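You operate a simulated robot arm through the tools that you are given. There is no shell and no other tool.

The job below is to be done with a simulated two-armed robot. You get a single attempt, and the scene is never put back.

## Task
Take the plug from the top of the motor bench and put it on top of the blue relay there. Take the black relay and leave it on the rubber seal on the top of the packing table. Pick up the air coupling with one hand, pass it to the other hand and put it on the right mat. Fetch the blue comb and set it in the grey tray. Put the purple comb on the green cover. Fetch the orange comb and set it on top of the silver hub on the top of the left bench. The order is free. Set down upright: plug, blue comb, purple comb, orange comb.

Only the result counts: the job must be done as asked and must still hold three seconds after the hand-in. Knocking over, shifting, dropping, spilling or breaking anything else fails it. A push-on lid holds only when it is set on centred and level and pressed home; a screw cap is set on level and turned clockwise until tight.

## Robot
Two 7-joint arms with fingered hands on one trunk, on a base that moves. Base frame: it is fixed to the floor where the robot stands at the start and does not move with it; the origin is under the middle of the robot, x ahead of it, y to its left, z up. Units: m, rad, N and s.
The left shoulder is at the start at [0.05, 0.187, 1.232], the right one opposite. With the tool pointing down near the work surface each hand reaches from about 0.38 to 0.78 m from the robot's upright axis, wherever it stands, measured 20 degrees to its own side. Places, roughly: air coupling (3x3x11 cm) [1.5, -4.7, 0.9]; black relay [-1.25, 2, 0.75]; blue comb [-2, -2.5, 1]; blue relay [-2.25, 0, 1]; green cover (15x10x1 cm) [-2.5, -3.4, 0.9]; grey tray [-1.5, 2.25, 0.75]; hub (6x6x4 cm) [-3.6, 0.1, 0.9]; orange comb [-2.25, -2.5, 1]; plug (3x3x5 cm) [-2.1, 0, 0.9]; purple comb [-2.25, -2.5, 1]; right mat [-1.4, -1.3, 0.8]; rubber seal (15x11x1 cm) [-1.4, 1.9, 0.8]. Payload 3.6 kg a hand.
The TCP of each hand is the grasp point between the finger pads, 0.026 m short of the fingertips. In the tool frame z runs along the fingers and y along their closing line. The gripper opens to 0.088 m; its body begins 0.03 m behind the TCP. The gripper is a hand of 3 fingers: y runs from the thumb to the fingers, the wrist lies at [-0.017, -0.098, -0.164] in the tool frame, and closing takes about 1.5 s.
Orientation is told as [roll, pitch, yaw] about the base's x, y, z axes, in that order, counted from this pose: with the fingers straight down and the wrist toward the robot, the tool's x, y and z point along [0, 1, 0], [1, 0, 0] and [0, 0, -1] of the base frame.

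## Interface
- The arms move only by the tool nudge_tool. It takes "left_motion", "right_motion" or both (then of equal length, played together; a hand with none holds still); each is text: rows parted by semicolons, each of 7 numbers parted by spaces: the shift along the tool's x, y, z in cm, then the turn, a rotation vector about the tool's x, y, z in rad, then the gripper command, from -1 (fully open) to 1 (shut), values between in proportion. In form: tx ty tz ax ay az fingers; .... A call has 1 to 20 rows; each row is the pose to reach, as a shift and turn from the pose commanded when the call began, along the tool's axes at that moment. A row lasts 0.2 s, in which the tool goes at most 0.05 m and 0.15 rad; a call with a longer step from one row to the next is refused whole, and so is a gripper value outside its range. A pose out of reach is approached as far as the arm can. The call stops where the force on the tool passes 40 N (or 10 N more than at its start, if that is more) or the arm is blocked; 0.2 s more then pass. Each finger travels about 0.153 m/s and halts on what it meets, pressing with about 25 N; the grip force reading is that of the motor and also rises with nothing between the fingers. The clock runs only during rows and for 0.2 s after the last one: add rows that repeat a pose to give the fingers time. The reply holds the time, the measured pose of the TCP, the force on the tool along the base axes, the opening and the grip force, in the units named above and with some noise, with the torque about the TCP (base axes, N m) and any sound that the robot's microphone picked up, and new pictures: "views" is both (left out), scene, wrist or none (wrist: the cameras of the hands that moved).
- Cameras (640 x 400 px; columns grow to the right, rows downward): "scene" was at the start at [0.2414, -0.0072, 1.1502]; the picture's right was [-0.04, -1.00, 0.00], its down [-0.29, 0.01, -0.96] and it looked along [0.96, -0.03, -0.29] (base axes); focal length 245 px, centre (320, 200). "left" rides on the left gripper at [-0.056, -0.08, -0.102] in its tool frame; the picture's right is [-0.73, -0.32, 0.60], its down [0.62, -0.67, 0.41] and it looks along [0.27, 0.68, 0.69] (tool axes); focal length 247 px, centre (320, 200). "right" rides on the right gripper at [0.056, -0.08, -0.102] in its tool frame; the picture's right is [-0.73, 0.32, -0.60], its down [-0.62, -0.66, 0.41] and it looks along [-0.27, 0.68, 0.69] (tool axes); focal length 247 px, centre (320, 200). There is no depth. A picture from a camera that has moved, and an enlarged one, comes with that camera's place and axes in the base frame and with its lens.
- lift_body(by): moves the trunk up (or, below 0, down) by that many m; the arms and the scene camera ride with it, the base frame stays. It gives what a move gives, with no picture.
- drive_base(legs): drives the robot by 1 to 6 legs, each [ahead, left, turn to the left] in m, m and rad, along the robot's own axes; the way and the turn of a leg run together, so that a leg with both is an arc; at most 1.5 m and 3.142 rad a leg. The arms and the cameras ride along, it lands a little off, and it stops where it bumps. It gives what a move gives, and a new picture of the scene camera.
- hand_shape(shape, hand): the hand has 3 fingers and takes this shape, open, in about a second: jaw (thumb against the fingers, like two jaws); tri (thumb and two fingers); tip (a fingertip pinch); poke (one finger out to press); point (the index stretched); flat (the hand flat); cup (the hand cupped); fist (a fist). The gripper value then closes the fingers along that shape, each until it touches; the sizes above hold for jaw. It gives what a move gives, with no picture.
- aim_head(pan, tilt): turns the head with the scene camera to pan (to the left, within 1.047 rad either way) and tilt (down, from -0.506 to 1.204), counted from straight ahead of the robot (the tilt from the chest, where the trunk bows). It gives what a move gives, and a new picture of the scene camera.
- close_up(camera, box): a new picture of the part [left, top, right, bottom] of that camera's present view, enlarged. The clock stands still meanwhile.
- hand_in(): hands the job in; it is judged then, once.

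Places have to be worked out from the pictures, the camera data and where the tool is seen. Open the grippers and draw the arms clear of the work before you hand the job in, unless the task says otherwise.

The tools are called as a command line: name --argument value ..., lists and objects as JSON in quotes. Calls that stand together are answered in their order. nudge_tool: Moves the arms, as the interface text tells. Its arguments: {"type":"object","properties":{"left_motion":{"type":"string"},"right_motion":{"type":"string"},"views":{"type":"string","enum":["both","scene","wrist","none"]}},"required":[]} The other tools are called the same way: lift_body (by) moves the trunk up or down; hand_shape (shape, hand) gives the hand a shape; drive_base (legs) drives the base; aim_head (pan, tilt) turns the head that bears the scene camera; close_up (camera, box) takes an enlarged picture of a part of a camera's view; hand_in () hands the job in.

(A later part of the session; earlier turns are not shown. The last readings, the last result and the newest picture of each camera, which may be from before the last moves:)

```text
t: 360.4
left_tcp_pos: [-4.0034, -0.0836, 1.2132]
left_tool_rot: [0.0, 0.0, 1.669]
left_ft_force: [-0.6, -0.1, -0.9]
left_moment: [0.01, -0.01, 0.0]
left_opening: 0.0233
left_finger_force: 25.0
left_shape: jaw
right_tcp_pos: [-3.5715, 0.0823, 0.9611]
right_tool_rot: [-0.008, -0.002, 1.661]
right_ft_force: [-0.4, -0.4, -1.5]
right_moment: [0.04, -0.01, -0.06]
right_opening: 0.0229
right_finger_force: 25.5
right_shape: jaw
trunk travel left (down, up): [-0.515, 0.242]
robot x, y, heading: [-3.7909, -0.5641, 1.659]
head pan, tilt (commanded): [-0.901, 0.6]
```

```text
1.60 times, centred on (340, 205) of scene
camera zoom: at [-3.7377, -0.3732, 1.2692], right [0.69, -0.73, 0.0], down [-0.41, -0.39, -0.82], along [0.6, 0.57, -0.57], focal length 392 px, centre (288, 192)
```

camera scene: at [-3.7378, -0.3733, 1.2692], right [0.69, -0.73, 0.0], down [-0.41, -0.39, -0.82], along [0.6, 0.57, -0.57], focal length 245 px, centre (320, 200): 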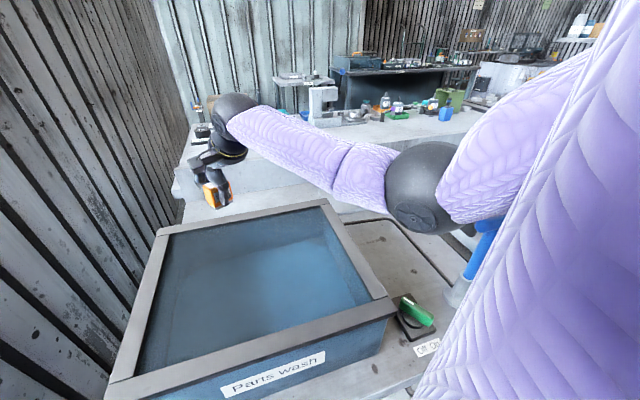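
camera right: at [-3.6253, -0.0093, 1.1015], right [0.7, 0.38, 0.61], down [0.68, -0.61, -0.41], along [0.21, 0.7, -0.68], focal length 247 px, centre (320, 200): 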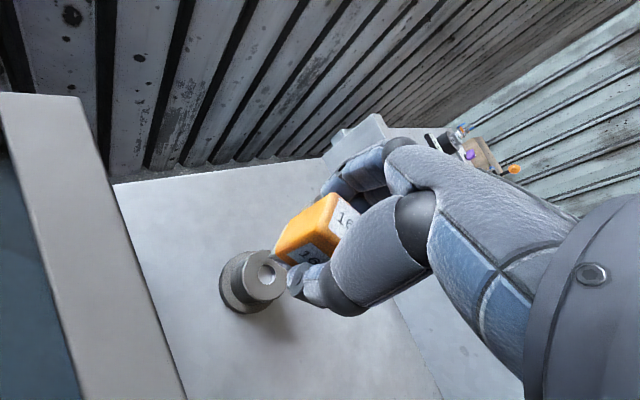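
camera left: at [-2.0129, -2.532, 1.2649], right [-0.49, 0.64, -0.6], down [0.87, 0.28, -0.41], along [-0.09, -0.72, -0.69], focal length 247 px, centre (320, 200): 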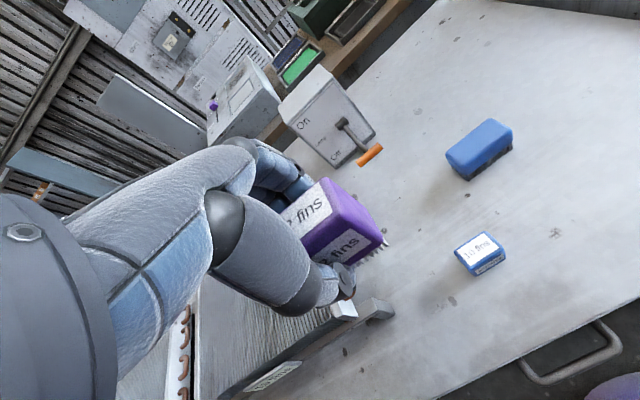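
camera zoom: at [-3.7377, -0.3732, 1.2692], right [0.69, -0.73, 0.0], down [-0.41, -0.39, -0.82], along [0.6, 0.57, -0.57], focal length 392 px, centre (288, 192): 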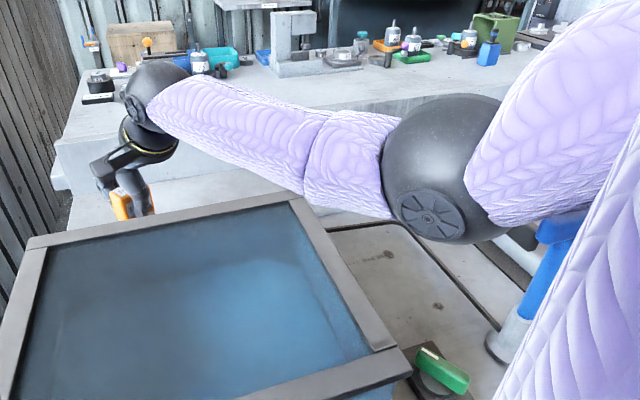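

The hub is 4 mm nearer than the comb's centre. I correct 3 mm and lower gently to contact.

nudge_tool --right_motion "0 -0.3 0.3 0 0 0 1; 0 -0.3 0.7 0 0 0 1; 0 -0.3 0.7 0 0 0 1" --views "none"

nudge_tool --right_motion "0 0 0.2 0 0 0 1; 0 0 0.4 0 0 0 1; 0 0 0.4 0 0 0 1" --views "none"

```text
t: 361.2
left_tcp_pos: [-4.0029, -0.0824, 1.2128]
left_tool_rot: [0.0, -0.001, 1.667]
left_ft_force: [0.3, -0.1, -1.0]
left_moment: [-0.01, 0.0, -0.02]
left_opening: 0.0234
left_finger_force: 25.2
left_shape: jaw
right_tcp_pos: [-3.5716, 0.0778, 0.9539]
right_tool_rot: [-0.008, -0.003, 1.661]
right_ft_force: [-0.5, 0.0, -1.4]
right_moment: [-0.04, 0.03, -0.01]
right_opening: 0.0227
right_finger_force: 25.0
right_shape: jaw
trunk travel left (down, up): [-0.515, 0.242]
robot x, y, heading: [-3.789, -0.5661, 1.663]
head pan, tilt (commanded): [-0.901, 0.6]
```

```text
t: 362.0
left_tcp_pos: [-4.0027, -0.0834, 1.2134]
left_tool_rot: [0.001, 0.0, 1.668]
left_ft_force: [0.0, -0.1, -1.1]
left_moment: [0.01, 0.02, 0.0]
left_opening: 0.0233
left_finger_force: 25.2
left_shape: jaw
right_tcp_pos: [-3.5722, 0.0786, 0.9491]
right_tool_rot: [-0.008, -0.002, 1.661]
right_ft_force: [-0.2, 0.5, -0.2]
right_moment: [-0.01, 0.0, 0.01]
right_opening: 0.0228
right_finger_force: 24.6
right_shape: jaw
trunk travel left (down, up): [-0.515, 0.242]
robot x, y, heading: [-3.7929, -0.5663, 1.661]
head pan, tilt (commanded): [-0.901, 0.6]
```

nudge_tool --right_motion "0 0 0.15 0 0 0 1; 0 0 0.3 0 0 0 1; 0 0 0.3 0 0 0 1" --views "none"

close_up --camera "right" --box '[200, 170, 392, 290]'

```text
t: 362.8
left_tcp_pos: [-4.0042, -0.0838, 1.2135]
left_tool_rot: [-0.001, -0.001, 1.669]
left_ft_force: [-0.2, -0.7, -1.6]
left_moment: [-0.01, -0.01, -0.02]
left_opening: 0.0233
left_finger_force: 25.3
left_shape: jaw
right_tcp_pos: [-3.5731, 0.0796, 0.9503]
right_tool_rot: [-0.009, -0.001, 1.661]
right_ft_force: [0.5, 0.5, 4.8]
right_moment: [0.02, 0.01, -0.05]
right_opening: 0.0232
right_finger_force: 25.0
right_shape: jaw
trunk travel left (down, up): [-0.515, 0.242]
robot x, y, heading: [-3.7909, -0.563, 1.659]
head pan, tilt (commanded): [-0.901, 0.6]
```

```text
3.33 times, centred on (296, 230) of right
camera zoom: at [-3.6226, -0.0062, 1.049], right [0.7, 0.38, 0.61], down [0.68, -0.6, -0.41], along [0.21, 0.7, -0.68], focal length 823 px, centre (400, 100)
```

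zoom: 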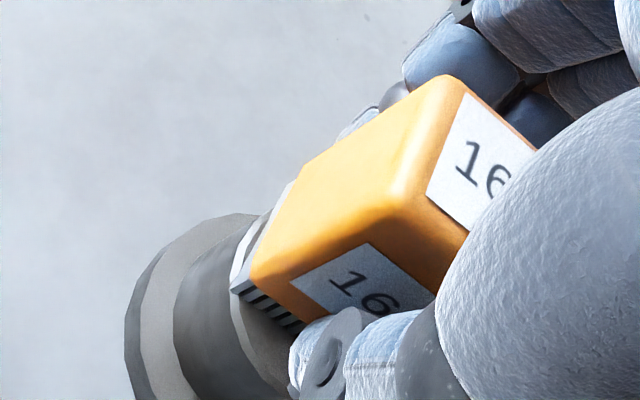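

Contact (5 N, centred). I open the hand quickly to a moderate width and check before rising.

nudge_tool --right_motion "0 0 0 0 0 0 1; 0 0 -0.1 0 0 0 -0.3; 0 0 -0.1 0 0 0 -0.3; 0 0 -0.1 0 0 0 -0.3; 0 0 -0.1 0 0 0 -0.3" --views "wrist"

close_up --camera "right" --box '[200, 170, 392, 290]'

```text
t: 364.0
left_tcp_pos: [-4.0029, -0.0836, 1.2136]
left_tool_rot: [-0.001, -0.001, 1.669]
left_ft_force: [-0.1, 0.6, -1.1]
left_moment: [0.0, 0.01, -0.01]
left_opening: 0.0234
left_finger_force: 24.6
left_shape: jaw
right_tcp_pos: [-3.5734, 0.0799, 0.9481]
right_tool_rot: [-0.008, -0.002, 1.66]
right_ft_force: [0.5, 0.4, 0.5]
right_moment: [0.0, -0.03, -0.03]
right_opening: 0.0566
right_finger_force: 0.1
right_shape: jaw
trunk travel left (down, up): [-0.515, 0.242]
robot x, y, heading: [-3.7905, -0.5639, 1.657]
head pan, tilt (commanded): [-0.901, 0.6]
camera right: at [-3.6223, -0.0066, 1.0485], right [0.7, 0.38, 0.61], down [0.68, -0.61, -0.41], along [0.21, 0.7, -0.68], focal length 247 px, centre (320, 200)
```

right: 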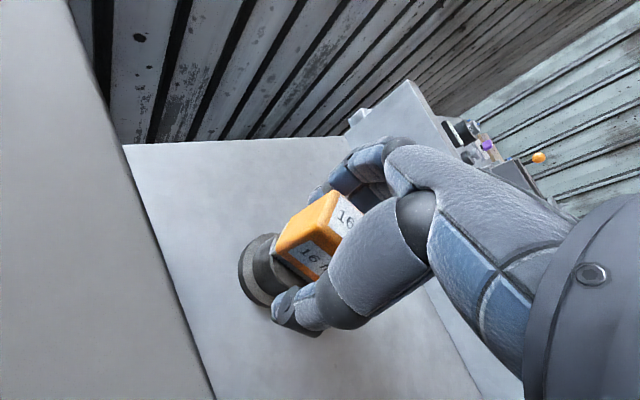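

```text
3.33 times, centred on (296, 230) of right
camera zoom: at [-3.6223, -0.0066, 1.0485], right [0.7, 0.38, 0.61], down [0.68, -0.61, -0.41], along [0.21, 0.7, -0.68], focal length 823 px, centre (400, 100)
```

zoom: 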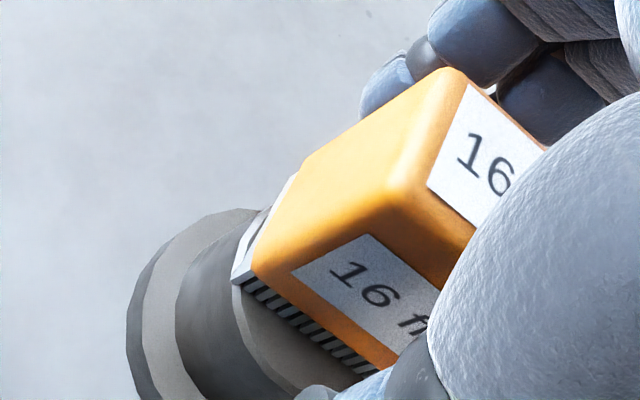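

The orange comb stands on the hub. I rise straight up, clear of it.

nudge_tool --right_motion "0 0 -1.5 0 0 0 -0.3; 0 0 -4 0 0 0 -0.3; 0 0 -8 0 0 0 -0.3; 0 0 -12 0 0 0 -0.3; 0 0 -16 0 0 0 -0.3; 0 0 -20 0 0 0 -0.3; 0 -4 -22 0 0 0 -0.3; 0 -8 -22 0 0 0 -0.3" --views "both"

close_up --camera "right" --box '[150, 180, 350, 330]'

```text
t: 365.8
left_tcp_pos: [-4.0032, -0.0841, 1.2142]
left_tool_rot: [0.0, 0.0, 1.67]
left_ft_force: [0.5, 0.6, -1.1]
left_moment: [-0.01, -0.01, 0.0]
left_opening: 0.0231
left_finger_force: 25.0
left_shape: jaw
right_tcp_pos: [-3.5668, -0.0033, 1.1672]
right_tool_rot: [-0.008, -0.001, 1.66]
right_ft_force: [0.8, 0.0, 0.2]
right_moment: [0.03, -0.01, 0.04]
right_opening: 0.0571
right_finger_force: 0.1
right_shape: jaw
trunk travel left (down, up): [-0.515, 0.242]
robot x, y, heading: [-3.7919, -0.5646, 1.663]
head pan, tilt (commanded): [-0.901, 0.6]
camera scene: at [-3.7377, -0.3736, 1.2693], right [0.69, -0.73, 0.0], down [-0.41, -0.39, -0.83], along [0.6, 0.57, -0.56], focal length 245 px, centre (320, 200)
camera right: at [-3.6159, -0.0892, 1.2672], right [0.7, 0.38, 0.61], down [0.68, -0.61, -0.41], along [0.21, 0.7, -0.68], focal length 247 px, centre (320, 200)
```

scene: 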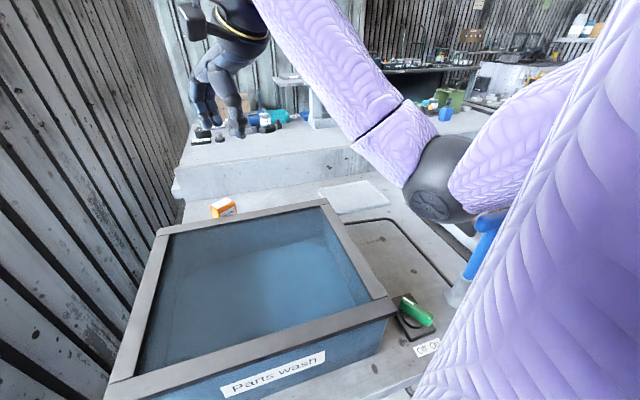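
right: 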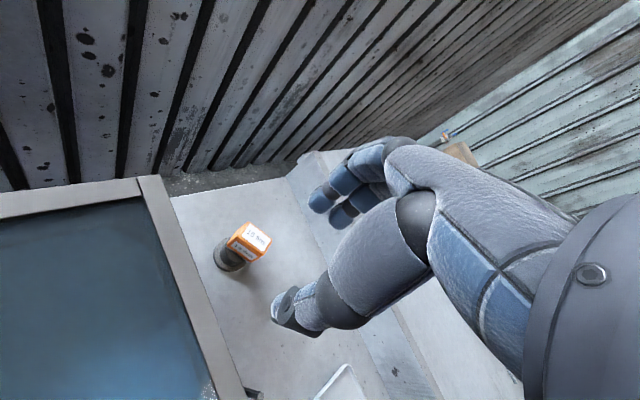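

```text
2.67 times, centred on (250, 255) of right
camera zoom: at [-3.6159, -0.0892, 1.2672], right [0.7, 0.38, 0.61], down [0.68, -0.61, -0.41], along [0.21, 0.7, -0.68], focal length 659 px, centre (507, 53)
```

zoom: 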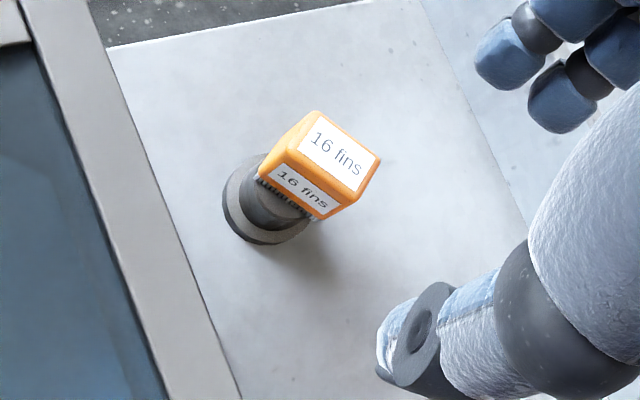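

The orange comb is placed. I raise the trunk, back away from the bench and turn clockwise to look across the aisle.

lift_body --by 0.1

aim_head --pan 0 --tilt 0.4

drive_base --legs '[[-0.25, 0.16, 0], [0, 0, -1.9], [0, 0, -1.84]]'

```text
t: 367.1
left_tcp_pos: [-4.0046, -0.0834, 1.3132]
left_tool_rot: [0.0, 0.001, 1.669]
left_ft_force: [0.6, -0.3, -0.1]
left_moment: [0.01, 0.01, -0.02]
left_opening: 0.0235
left_finger_force: 24.8
left_shape: jaw
right_tcp_pos: [-3.5677, -0.0016, 1.2669]
right_tool_rot: [-0.008, -0.001, 1.659]
right_ft_force: [-0.5, -0.3, -0.4]
right_moment: [0.01, 0.0, -0.02]
right_opening: 0.0567
right_finger_force: 0.1
right_shape: jaw
trunk travel left (down, up): [-0.615, 0.142]
robot x, y, heading: [-3.7903, -0.5636, 1.664]
head pan, tilt (commanded): [-0.901, 0.6]
```

```text
t: 368.4
left_tcp_pos: [-4.0031, -0.0828, 1.3134]
left_tool_rot: [0.001, 0.0, 1.669]
left_ft_force: [-0.2, 0.1, -0.1]
left_moment: [-0.02, 0.02, 0.02]
left_opening: 0.0234
left_finger_force: 25.4
left_shape: jaw
right_tcp_pos: [-3.567, -0.0016, 1.2676]
right_tool_rot: [-0.008, -0.001, 1.661]
right_ft_force: [-0.1, 0.6, 1.5]
right_moment: [-0.02, -0.01, 0.0]
right_opening: 0.0569
right_finger_force: 0.1
right_shape: jaw
trunk travel left (down, up): [-0.615, 0.142]
robot x, y, heading: [-3.7938, -0.5635, 1.66]
head pan, tilt (commanded): [0.0, 0.4]
camera scene: at [-3.8097, -0.3451, 1.3895], right [1.0, 0.09, 0.0], down [0.03, -0.39, -0.92], along [-0.08, 0.92, -0.39], focal length 245 px, centre (320, 200)
```

scene: 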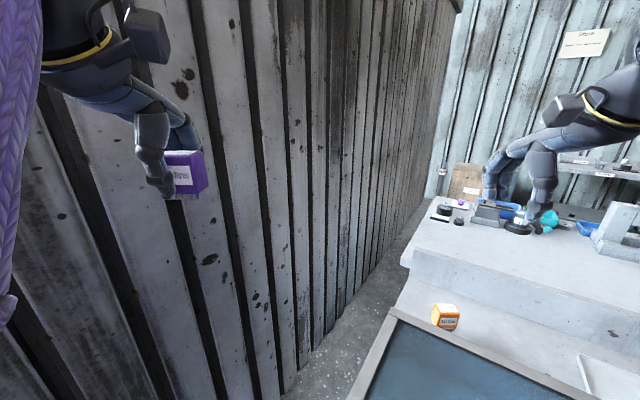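

```text
t: 379.3
left_tcp_pos: [-4.0071, -1.3451, 1.3136]
left_tool_rot: [0.001, 0.001, -2.037]
left_ft_force: [-0.3, 0.1, -1.2]
left_moment: [0.01, 0.01, 0.02]
left_opening: 0.0229
left_finger_force: 25.3
left_shape: jaw
right_tcp_pos: [-4.419, -1.1826, 1.2677]
right_tool_rot: [-0.008, -0.001, -2.042]
right_ft_force: [0.4, -0.6, 0.0]
right_moment: [0.02, -0.01, -0.02]
right_opening: 0.057
right_finger_force: 0.0
right_shape: jaw
trunk travel left (down, up): [-0.615, 0.142]
robot x, y, heading: [-3.9278, -0.8269, -2.044]
head pan, tilt (commanded): [0.0, 0.4]
camera scene: at [-4.0312, -1.0277, 1.3895], right [-0.89, 0.46, 0.0], down [0.18, 0.35, -0.92], along [-0.42, -0.82, -0.39], focal length 245 px, centre (320, 200)
```

scene: 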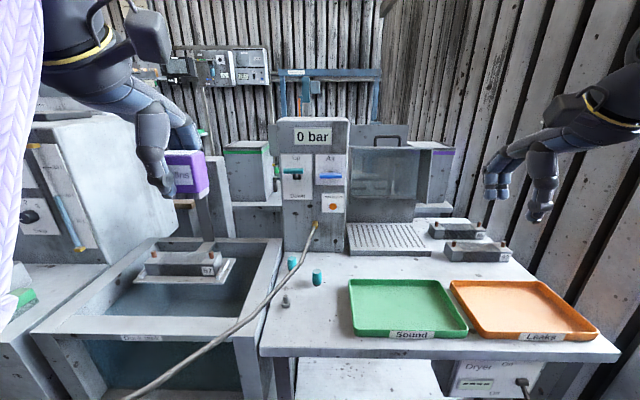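

No lane is visible behind these benches. I drive back along the aisle to look at the wooden back bench from its left end, past the comb table.

drive_base --legs '[[0, 0, 1.54], [1.3, 0, 0], [1.2, 0, 0], [1.3, 0, 0]]'

```text
t: 401.6
left_tcp_pos: [-0.0012, -2.6221, 1.3139]
left_tool_rot: [0.001, 0.0, -0.457]
left_ft_force: [-0.2, -0.2, -0.4]
left_moment: [0.0, -0.04, 0.03]
left_opening: 0.0229
left_finger_force: 25.1
left_shape: jaw
right_tcp_pos: [-0.1611, -3.0376, 1.2682]
right_tool_rot: [-0.008, -0.003, -0.467]
right_ft_force: [0.1, -0.8, -0.7]
right_moment: [0.03, 0.01, 0.03]
right_opening: 0.0568
right_finger_force: 0.0
right_shape: jaw
trunk travel left (down, up): [-0.615, 0.142]
robot x, y, heading: [-0.5257, -2.5534, -0.465]
head pan, tilt (commanded): [0.0, 0.4]
camera scene: at [-0.3208, -2.6551, 1.3895], right [-0.45, -0.89, 0.0], down [-0.35, 0.17, -0.92], along [0.82, -0.41, -0.39], focal length 245 px, centre (320, 200)
```

scene: 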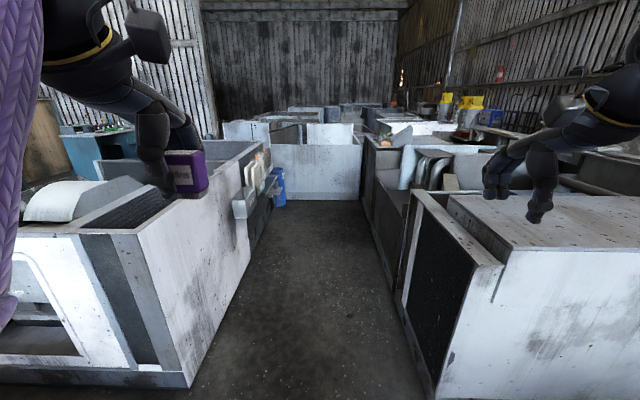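

I turn to face the back wall, shift to the middle of the free lane and drive in.

drive_base --legs '[[0.25, 0, 0], [0, 0, -1.61], [1.1, 0, 0]]'

aim_head --pan -0.9 --tilt 0.5

```text
t: 412.4
left_tcp_pos: [-0.8749, -4.1501, 1.3126]
left_tool_rot: [0.001, 0.0, -2.04]
left_ft_force: [0.1, -0.7, -1.7]
left_moment: [0.02, 0.0, 0.02]
left_opening: 0.0229
left_finger_force: 25.3
left_shape: jaw
right_tcp_pos: [-1.2875, -3.9845, 1.2674]
right_tool_rot: [-0.008, -0.003, -2.049]
right_ft_force: [0.7, 0.5, 0.3]
right_moment: [-0.03, 0.02, 0.01]
right_opening: 0.057
right_finger_force: 0.1
right_shape: jaw
trunk travel left (down, up): [-0.615, 0.142]
robot x, y, heading: [-0.7963, -3.6273, -2.056]
head pan, tilt (commanded): [0.0, 0.4]
camera scene: at [-0.8982, -3.8325, 1.3895], right [-0.89, 0.46, 0.0], down [0.18, 0.35, -0.92], along [-0.42, -0.82, -0.39], focal length 245 px, centre (320, 200)
```

scene: 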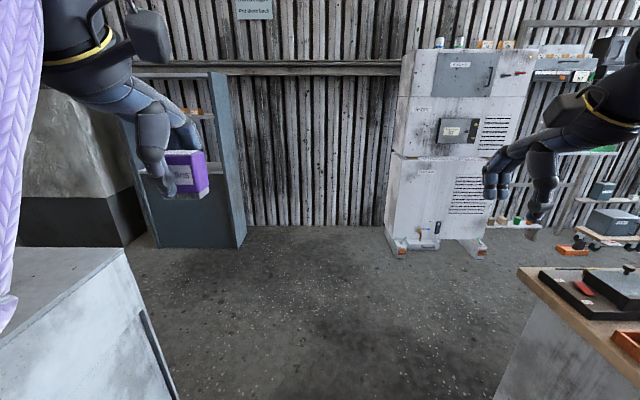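

```text
t: 413.6
left_tcp_pos: [-0.8752, -4.1484, 1.3135]
left_tool_rot: [0.0, 0.001, -2.042]
left_ft_force: [-0.3, 0.1, -0.9]
left_moment: [-0.02, 0.0, -0.04]
left_opening: 0.0229
left_finger_force: 25.3
left_shape: jaw
right_tcp_pos: [-1.2869, -3.9847, 1.2677]
right_tool_rot: [-0.008, -0.002, -2.051]
right_ft_force: [0.1, 0.3, 0.8]
right_moment: [-0.02, 0.02, -0.02]
right_opening: 0.0566
right_finger_force: 0.2
right_shape: jaw
trunk travel left (down, up): [-0.615, 0.142]
robot x, y, heading: [-0.7963, -3.6329, -2.047]
head pan, tilt (commanded): [-0.901, 0.499]
camera scene: at [-0.9447, -3.7675, 1.3804], right [-0.19, 0.98, 0.0], down [0.47, 0.09, -0.88], along [-0.86, -0.17, -0.48], focal length 245 px, centre (320, 200)
```

scene: 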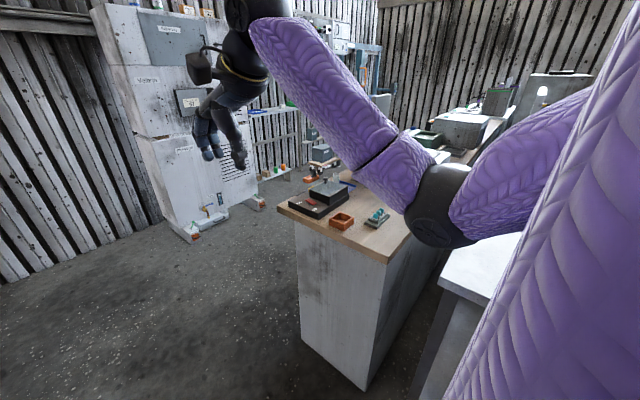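

The wooden bench is an island: there is a wide free lane behind it. I drive round its left end into that lane.

aim_head --pan 0 --tilt 0.4

drive_base --legs '[[1.45, 0, 0], [0, 0, -1.59]]'

```text
t: 414.8
left_tcp_pos: [-0.8751, -4.1493, 1.3139]
left_tool_rot: [-0.001, 0.001, -2.043]
left_ft_force: [-0.2, 0.7, -0.8]
left_moment: [-0.01, -0.04, 0.04]
left_opening: 0.0231
left_finger_force: 24.9
left_shape: jaw
right_tcp_pos: [-1.2861, -3.9847, 1.2677]
right_tool_rot: [-0.008, -0.002, -2.049]
right_ft_force: [1.1, 0.6, 1.1]
right_moment: [-0.02, 0.0, -0.01]
right_opening: 0.0569
right_finger_force: 0.0
right_shape: jaw
trunk travel left (down, up): [-0.615, 0.142]
robot x, y, heading: [-0.7951, -3.6278, -2.045]
head pan, tilt (commanded): [0.0, 0.4]
camera scene: at [-0.8982, -3.8323, 1.3895], right [-0.89, 0.46, 0.0], down [0.18, 0.35, -0.92], along [-0.43, -0.82, -0.39], focal length 245 px, centre (320, 200)
```

scene: 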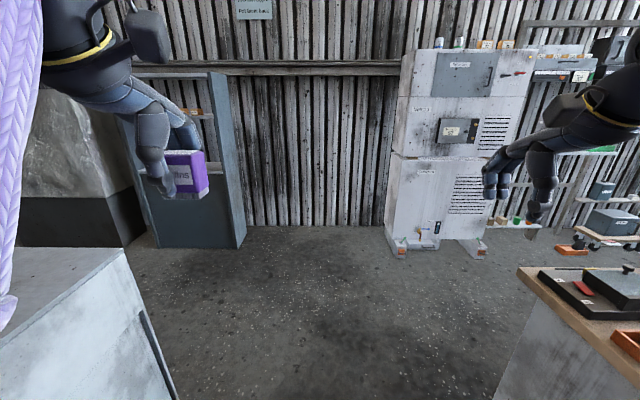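

```text
t: 425.9
left_tcp_pos: [-1.9658, -4.8376, 1.3144]
left_tool_rot: [-0.001, 0.001, 2.662]
left_ft_force: [-0.5, -0.4, -0.9]
left_moment: [0.02, -0.01, -0.01]
left_opening: 0.023
left_finger_force: 25.3
left_shape: jaw
right_tcp_pos: [-1.7982, -4.4264, 1.2687]
right_tool_rot: [-0.008, 0.0, 2.653]
right_ft_force: [0.9, -0.2, -0.1]
right_moment: [-0.01, 0.0, 0.01]
right_opening: 0.0567
right_finger_force: 0.1
right_shape: jaw
trunk travel left (down, up): [-0.615, 0.142]
robot x, y, heading: [-1.4486, -4.9207, 2.654]
head pan, tilt (commanded): [0.0, 0.4]
camera scene: at [-1.6447, -4.8201, 1.3895], right [0.47, 0.88, 0.0], down [0.34, -0.18, -0.92], along [-0.81, 0.43, -0.39], focal length 245 px, centre (320, 200)
```

scene: 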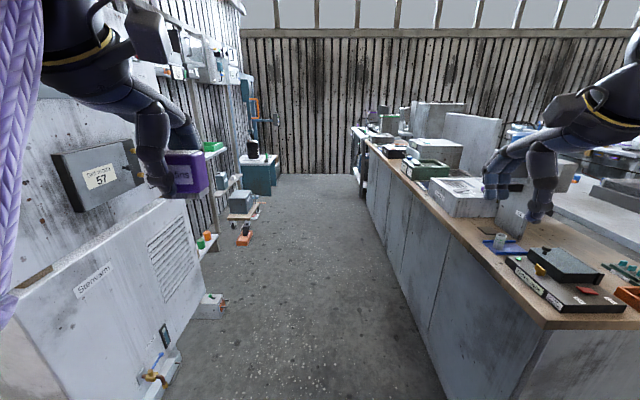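

I drive along the back lane and turn to face the wooden bench from behind, near the green cover.

drive_base --legs '[[1.46, -0.03, 0], [0, 0, -1.59]]'

aim_head --pan 0 --tilt 0.6

```text
t: 437.1
left_tcp_pos: [-2.655, -3.6843, 1.3137]
left_tool_rot: [0.001, -0.002, 1.077]
left_ft_force: [0.0, -1.3, -0.7]
left_moment: [0.0, 0.02, 0.0]
left_opening: 0.0227
left_finger_force: 25.3
left_shape: jaw
right_tcp_pos: [-2.2481, -3.8581, 1.2678]
right_tool_rot: [-0.008, -0.001, 1.069]
right_ft_force: [0.3, 0.4, 0.4]
right_moment: [-0.02, -0.02, 0.04]
right_opening: 0.0569
right_finger_force: 0.0
right_shape: jaw
trunk travel left (down, up): [-0.615, 0.142]
robot x, y, heading: [-2.7496, -4.2018, 1.064]
head pan, tilt (commanded): [0.0, 0.4]
camera scene: at [-2.6379, -4.0092, 1.3895], right [0.88, -0.48, 0.0], down [-0.19, -0.34, -0.92], along [0.44, 0.81, -0.39], focal length 245 px, centre (320, 200)
```

scene: 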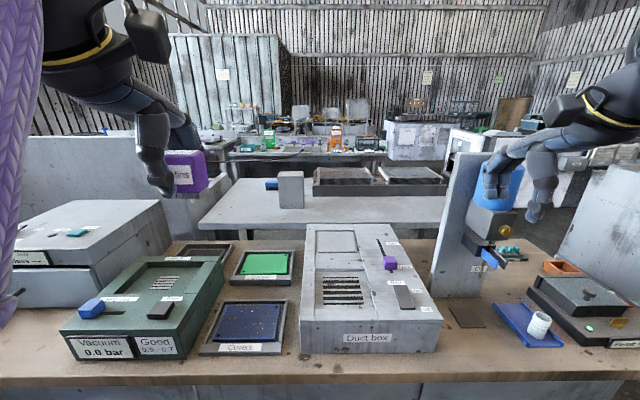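

```text
t: 437.9
left_tcp_pos: [-2.6544, -3.684, 1.3136]
left_tool_rot: [0.001, 0.001, 1.077]
left_ft_force: [0.2, -0.2, -0.7]
left_moment: [-0.01, -0.01, 0.03]
left_opening: 0.0224
left_finger_force: 25.3
left_shape: jaw
right_tcp_pos: [-2.2475, -3.8586, 1.2684]
right_tool_rot: [-0.009, -0.001, 1.068]
right_ft_force: [0.8, -0.7, 0.1]
right_moment: [-0.02, 0.01, -0.02]
right_opening: 0.057
right_finger_force: 0.0
right_shape: jaw
trunk travel left (down, up): [-0.615, 0.142]
robot x, y, heading: [-2.7457, -4.1994, 1.068]
head pan, tilt (commanded): [0.0, 0.6]
camera scene: at [-2.64, -4.0129, 1.3713], right [0.88, -0.48, 0.0], down [-0.27, -0.49, -0.83], along [0.4, 0.72, -0.56], focal length 245 px, centre (320, 200)
```

scene: 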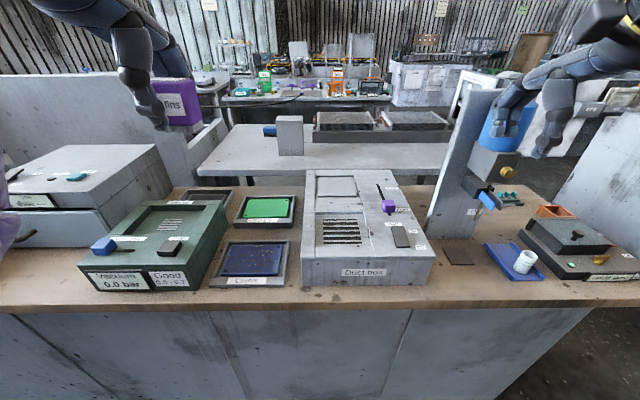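

The green cover is in view between a vacuum box and the duct box. I zoom in.

close_up --camera "scene" --box '[180, 160, 340, 300]'

close_up --camera "left" --box '[0, 0, 640, 400]'

```text
2.86 times, centred on (260, 230) of scene
camera zoom: at [-2.64, -4.0129, 1.3713], right [0.88, -0.48, 0.0], down [-0.27, -0.49, -0.83], along [0.4, 0.72, -0.56], focal length 701 px, centre (491, 114)
```

zoom: 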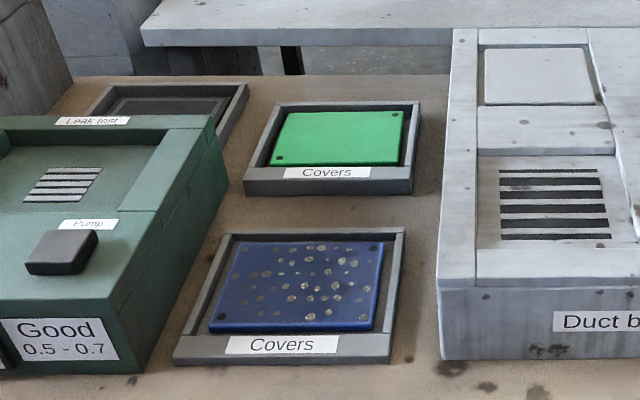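

```text
1.00 times, centred on (320, 200) of left (not enlarged: the box is as wide or as high as the picture)
camera zoom: at [-2.6445, -3.7815, 1.4145], right [0.5, -0.63, -0.6], down [-0.86, -0.29, -0.41], along [0.09, 0.72, -0.69], focal length 247 px, centre (320, 200)
```

zoom: 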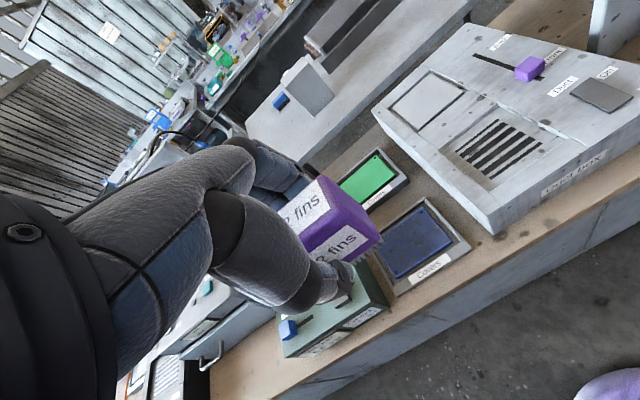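

I drive 0.22 m closer; the cover will then be about 0.64 m ahead and 0.17 m left.

drive_base --legs '[[0.22, 0, 0]]'

close_up --camera "left" --box '[200, 100, 520, 300]'

close_up --camera "scene" --box '[160, 180, 340, 320]'

```text
t: 439.6
left_tcp_pos: [-2.5506, -3.4922, 1.3127]
left_tool_rot: [0.0, 0.003, 1.079]
left_ft_force: [0.4, 0.5, 0.5]
left_moment: [-0.02, 0.06, -0.01]
left_opening: 0.0225
left_finger_force: 24.9
left_shape: jaw
right_tcp_pos: [-2.143, -3.6659, 1.2684]
right_tool_rot: [-0.008, -0.003, 1.071]
right_ft_force: [0.5, 0.0, -0.7]
right_moment: [0.03, -0.03, -0.04]
right_opening: 0.0569
right_finger_force: 0.1
right_shape: jaw
trunk travel left (down, up): [-0.615, 0.142]
robot x, y, heading: [-2.6476, -4.0103, 1.073]
head pan, tilt (commanded): [0.0, 0.6]
camera scene: at [-2.535, -3.8211, 1.3712], right [0.88, -0.48, 0.0], down [-0.27, -0.5, -0.82], along [0.4, 0.72, -0.57], focal length 245 px, centre (320, 200)
```

scene: 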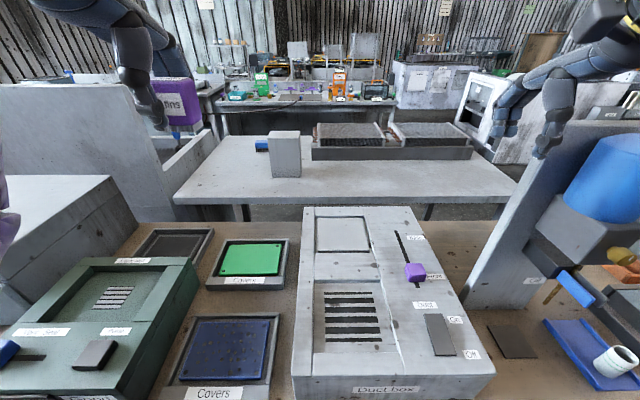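

```text
2.00 times, centred on (360, 200) of left
camera zoom: at [-2.54, -3.5897, 1.4144], right [0.5, -0.63, -0.6], down [-0.86, -0.29, -0.41], along [0.08, 0.72, -0.69], focal length 494 px, centre (240, 200)
```

zoom: 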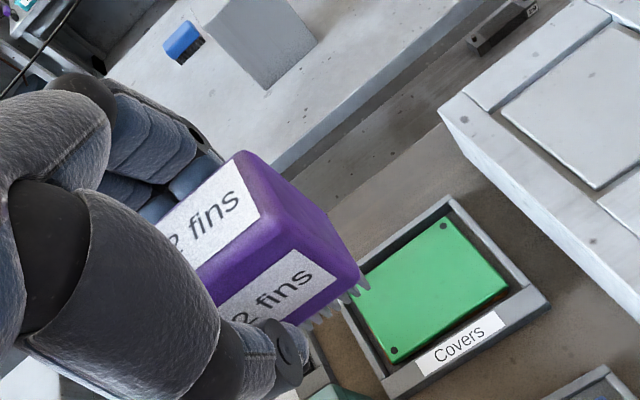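

```text
2.86 times, centred on (250, 250) of scene
camera zoom: at [-2.535, -3.8211, 1.3712], right [0.88, -0.48, 0.0], down [-0.27, -0.5, -0.82], along [0.4, 0.72, -0.57], focal length 701 px, centre (520, 57)
```

zoom: 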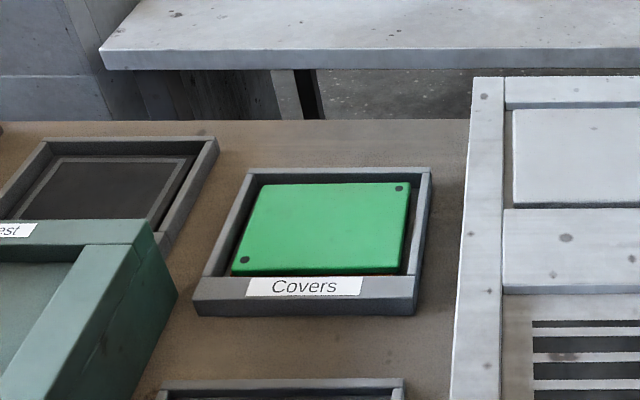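

The cover's centre is about 0.68 m ahead, 0.18 m left (z≈0.85). I bring the comb over it at height and pull the right hand back and up, clear of the tall plate.

nudge_tool --left_motion "0.4 4 0 0 0 0 1; 0.8 8 0 0 0 0 1; 1.2 12 0 0 0 0 1; 1.6 16 0 0 0 0 1; 1.6 18 0 0 0 0 1; 1.6 18 0 0 0 0 1" --right_motion "1 -3 -2 0 0 0 -0.3; 2 -6 -5 0 0 0 -0.3; 3 -9 -8 0 0 0 -0.3; 4 -12 -11 0 0 0 -0.3; 4 -14 -14 0 0 0 -0.3; 4 -14 -15 0 0 0 -0.3" --views "wrist"

lift_body --by -0.25

close_up --camera "left" --box '[200, 120, 520, 320]'

```text
t: 440.9
left_tcp_pos: [-2.4789, -3.327, 1.3136]
left_tool_rot: [0.0, 0.0, 1.079]
left_ft_force: [0.0, 0.2, -0.7]
left_moment: [0.01, 0.01, -0.03]
left_opening: 0.0226
left_finger_force: 25.1
left_shape: jaw
right_tcp_pos: [-2.2465, -3.7712, 1.417]
right_tool_rot: [-0.009, 0.001, 1.069]
right_ft_force: [0.1, -0.2, 0.4]
right_moment: [-0.01, -0.02, 0.0]
right_opening: 0.057
right_finger_force: 0.0
right_shape: jaw
trunk travel left (down, up): [-0.615, 0.142]
robot x, y, heading: [-2.6423, -4.0116, 1.071]
head pan, tilt (commanded): [0.0, 0.6]
camera right: at [-2.3351, -3.8143, 1.5172], right [0.79, -0.07, 0.61], down [0.23, -0.88, -0.41], along [0.56, 0.46, -0.68], focal length 247 px, centre (320, 200)
camera left: at [-2.468, -3.4237, 1.4147], right [0.5, -0.63, -0.6], down [-0.86, -0.29, -0.41], along [0.08, 0.72, -0.69], focal length 247 px, centre (320, 200)
```

right: 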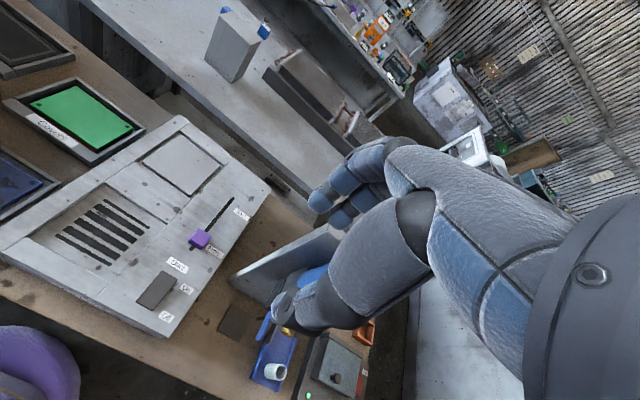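
left: 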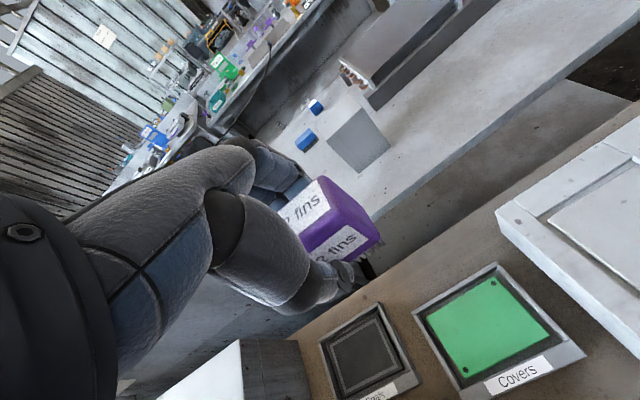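

```text
t: 443.5
left_tcp_pos: [-2.4805, -3.3266, 1.0651]
left_tool_rot: [0.0, 0.0, 1.076]
left_ft_force: [0.2, -0.4, -0.6]
left_moment: [0.02, 0.05, -0.04]
left_opening: 0.0223
left_finger_force: 25.0
left_shape: jaw
right_tcp_pos: [-2.2471, -3.7714, 1.1684]
right_tool_rot: [-0.009, -0.002, 1.07]
right_ft_force: [0.8, -0.1, 0.6]
right_moment: [0.0, 0.03, 0.02]
right_opening: 0.0569
right_finger_force: 0.0
right_shape: jaw
trunk travel left (down, up): [-0.365, 0.392]
robot x, y, heading: [-2.6419, -4.0097, 1.066]
head pan, tilt (commanded): [0.0, 0.6]
```

```text
2.00 times, centred on (360, 220) of left
camera zoom: at [-2.4693, -3.4244, 1.1647], right [0.5, -0.63, -0.6], down [-0.86, -0.29, -0.41], along [0.08, 0.72, -0.69], focal length 494 px, centre (240, 160)
```

zoom: 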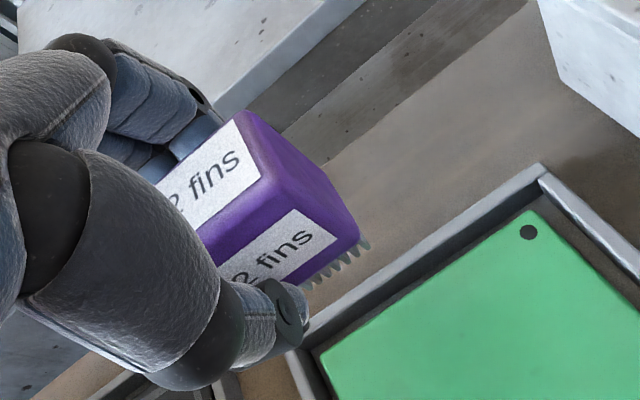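

The cover's centre is about (-2.4815, -3.341). I shift the comb 6 mm right and 13 mm back and descend to z≈0.90.

nudge_tool --left_motion "-0.6 -1.3 3 0 0 0 1; -0.6 -1.3 7.5 0 0 0 1; -0.6 -1.3 12 0 0 0 1; -0.6 -1.3 15 0 0 0 1; -0.6 -1.3 15 0 0 0 1" --views "both"

```text
t: 444.7
left_tcp_pos: [-2.4771, -3.3335, 0.9304]
left_tool_rot: [-0.006, -0.042, 1.08]
left_ft_force: [-2.0, -3.2, 19.3]
left_moment: [-0.13, 0.08, 0.02]
left_opening: 0.025
left_finger_force: 24.6
left_shape: jaw
right_tcp_pos: [-2.2449, -3.7715, 1.1668]
right_tool_rot: [-0.009, -0.001, 1.07]
right_ft_force: [-0.2, 0.2, 0.7]
right_moment: [-0.05, 0.04, 0.02]
right_opening: 0.0569
right_finger_force: 0.0
right_shape: jaw
trunk travel left (down, up): [-0.365, 0.392]
robot x, y, heading: [-2.6418, -4.0084, 1.07]
head pan, tilt (commanded): [0.0, 0.6]
stopped in row 5 (left hand): the force on the tool passed its limit at 44 N (the readings are from after the stop); the commanded pose is now the measured one
camera scene: at [-2.5275, -3.8076, 1.1116], right [0.88, -0.48, 0.0], down [-0.27, -0.5, -0.83], along [0.4, 0.72, -0.56], focal length 245 px, centre (320, 200)
camera left: at [-2.4692, -3.435, 1.0272], right [0.51, -0.61, -0.61], down [-0.85, -0.28, -0.44], along [0.1, 0.74, -0.66], focal length 247 px, centre (320, 200)
```

scene: 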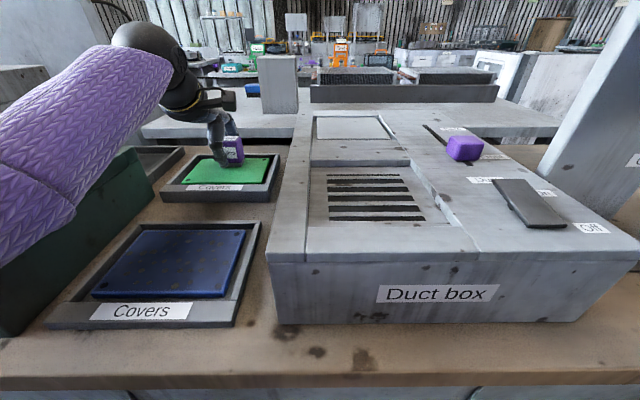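
left: 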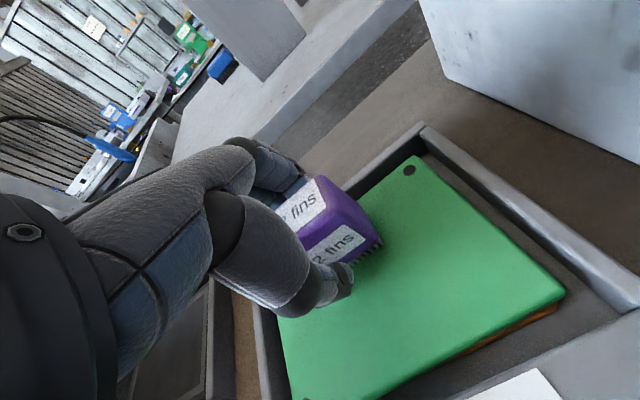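

I touched the cover earlier than expected: its top is at z≈0.895, and the comb is about 2 cm towards its far side. I lift 1.5 cm at once and look whether the cover lies flat.

nudge_tool --left_motion "0 0 -0.7 0 0 0 1; 0 0 -1.5 0 0 0 1; 0 0 -1.5 0 0 0 1" --views "both"

close_up --camera "left" --box '[240, 100, 640, 400]'

```text
t: 445.5
left_tcp_pos: [-2.479, -3.3344, 0.9353]
left_tool_rot: [-0.003, -0.025, 1.08]
left_ft_force: [0.3, -0.3, -0.9]
left_moment: [0.0, -0.01, 0.0]
left_opening: 0.0248
left_finger_force: 25.6
left_shape: jaw
right_tcp_pos: [-2.2471, -3.7694, 1.1669]
right_tool_rot: [-0.007, -0.001, 1.07]
right_ft_force: [-0.1, -0.1, -0.4]
right_moment: [0.0, -0.02, 0.02]
right_opening: 0.0567
right_finger_force: 0.1
right_shape: jaw
trunk travel left (down, up): [-0.365, 0.392]
robot x, y, heading: [-2.6414, -4.0117, 1.067]
head pan, tilt (commanded): [0.0, 0.6]
camera scene: at [-2.5273, -3.807, 1.1113], right [0.88, -0.48, 0.0], down [-0.27, -0.5, -0.82], along [0.4, 0.72, -0.57], focal length 245 px, centre (320, 200)
camera left: at [-2.4709, -3.4355, 1.0355], right [0.51, -0.62, -0.6], down [-0.86, -0.28, -0.43], along [0.09, 0.74, -0.67], focal length 247 px, centre (320, 200)
```

scene: 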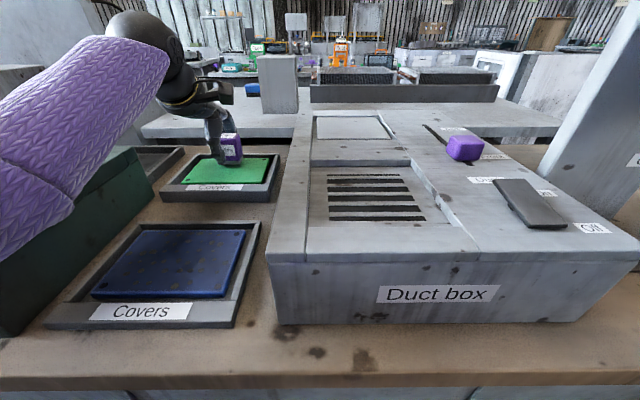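
left: 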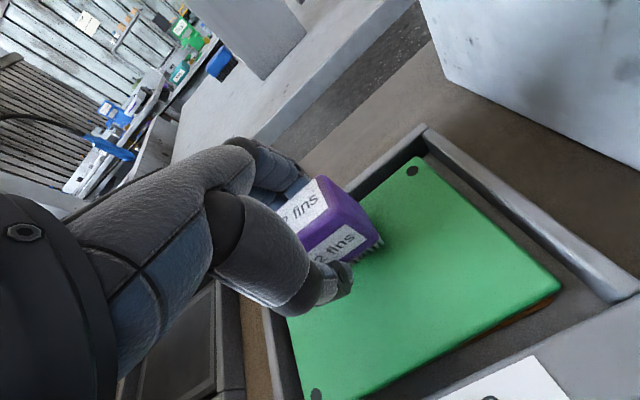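

```text
1.33 times, centred on (440, 250) of left
camera zoom: at [-2.4709, -3.4355, 1.0355], right [0.51, -0.62, -0.6], down [-0.86, -0.28, -0.43], along [0.09, 0.74, -0.67], focal length 329 px, centre (160, 133)
```

zoom: 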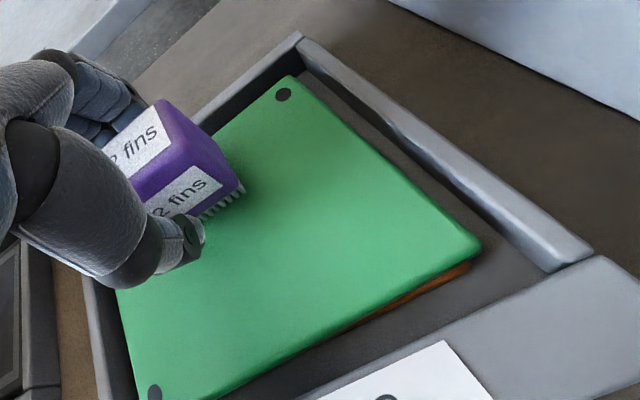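

The cover is flat (it lies on another plate), but my left forearm seems to rest on the green vacuum box. I raise the trunk 15 cm to free it and look.

lift_body --by 0.15

aim_head --pan 0.4 --tilt 0.7

```text
t: 447.3
left_tcp_pos: [-2.4786, -3.3354, 1.0886]
left_tool_rot: [-0.005, -0.027, 1.079]
left_ft_force: [0.4, 0.3, -0.4]
left_moment: [0.0, 0.03, 0.01]
left_opening: 0.0246
left_finger_force: 24.8
left_shape: jaw
right_tcp_pos: [-2.2462, -3.7705, 1.3183]
right_tool_rot: [-0.009, -0.002, 1.069]
right_ft_force: [0.4, 0.2, -0.7]
right_moment: [0.02, -0.04, -0.04]
right_opening: 0.0571
right_finger_force: 0.1
right_shape: jaw
trunk travel left (down, up): [-0.515, 0.242]
robot x, y, heading: [-2.6387, -4.0114, 1.072]
head pan, tilt (commanded): [0.0, 0.6]
```

```text
t: 448.1
left_tcp_pos: [-2.4792, -3.3368, 1.0877]
left_tool_rot: [-0.006, -0.028, 1.079]
left_ft_force: [-0.6, 0.0, -0.9]
left_moment: [0.02, 0.04, 0.0]
left_opening: 0.0241
left_finger_force: 24.8
left_shape: jaw
right_tcp_pos: [-2.2459, -3.7709, 1.3171]
right_tool_rot: [-0.008, -0.001, 1.068]
right_ft_force: [-1.2, 0.2, 0.5]
right_moment: [-0.04, -0.01, -0.02]
right_opening: 0.0568
right_finger_force: 0.1
right_shape: jaw
trunk travel left (down, up): [-0.515, 0.242]
robot x, y, heading: [-2.6434, -4.0137, 1.072]
head pan, tilt (commanded): [0.4, 0.7]
camera scene: at [-2.5676, -3.8118, 1.2606], right [0.99, -0.1, 0.0], down [-0.07, -0.64, -0.76], along [0.08, 0.76, -0.64], focal length 245 px, centre (320, 200)
```

scene: 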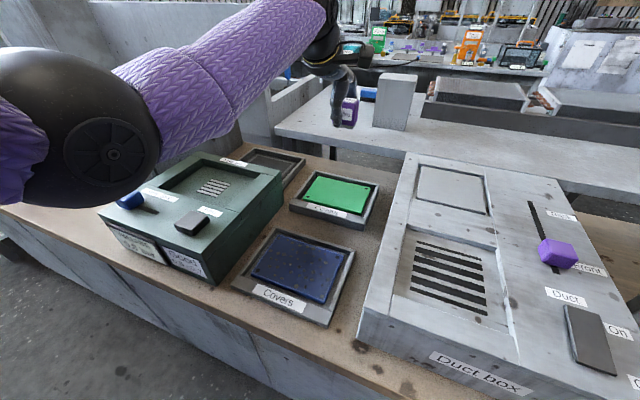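

The arm is free and the vacuum box looks untouched. I check how the comb sits in the hand after the push.

close_up --camera "left" --box '[240, 150, 480, 330]'

close_up --camera "scene" --box '[270, 60, 430, 230]'

```text
2.22 times, centred on (360, 240) of left
camera zoom: at [-2.4702, -3.4357, 1.187], right [0.51, -0.61, -0.61], down [-0.86, -0.28, -0.43], along [0.09, 0.74, -0.67], focal length 549 px, centre (231, 111)
```

zoom: 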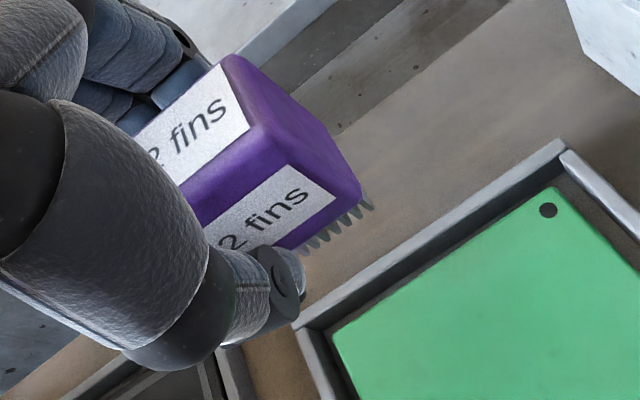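

```text
2.35 times, centred on (350, 145) of scene
camera zoom: at [-2.5676, -3.8118, 1.2606], right [0.99, -0.1, 0.0], down [-0.07, -0.64, -0.76], along [0.08, 0.76, -0.64], focal length 577 px, centre (249, 329)
```

zoom: 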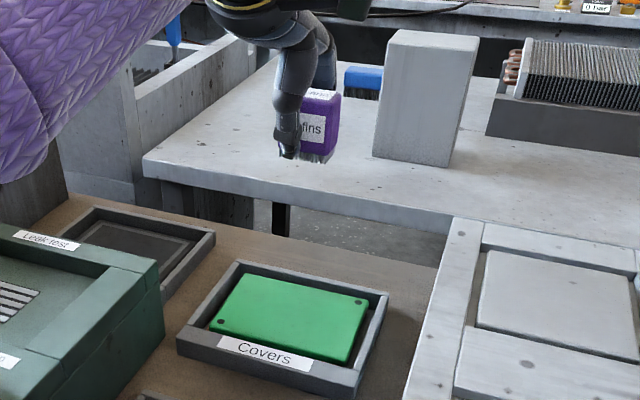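

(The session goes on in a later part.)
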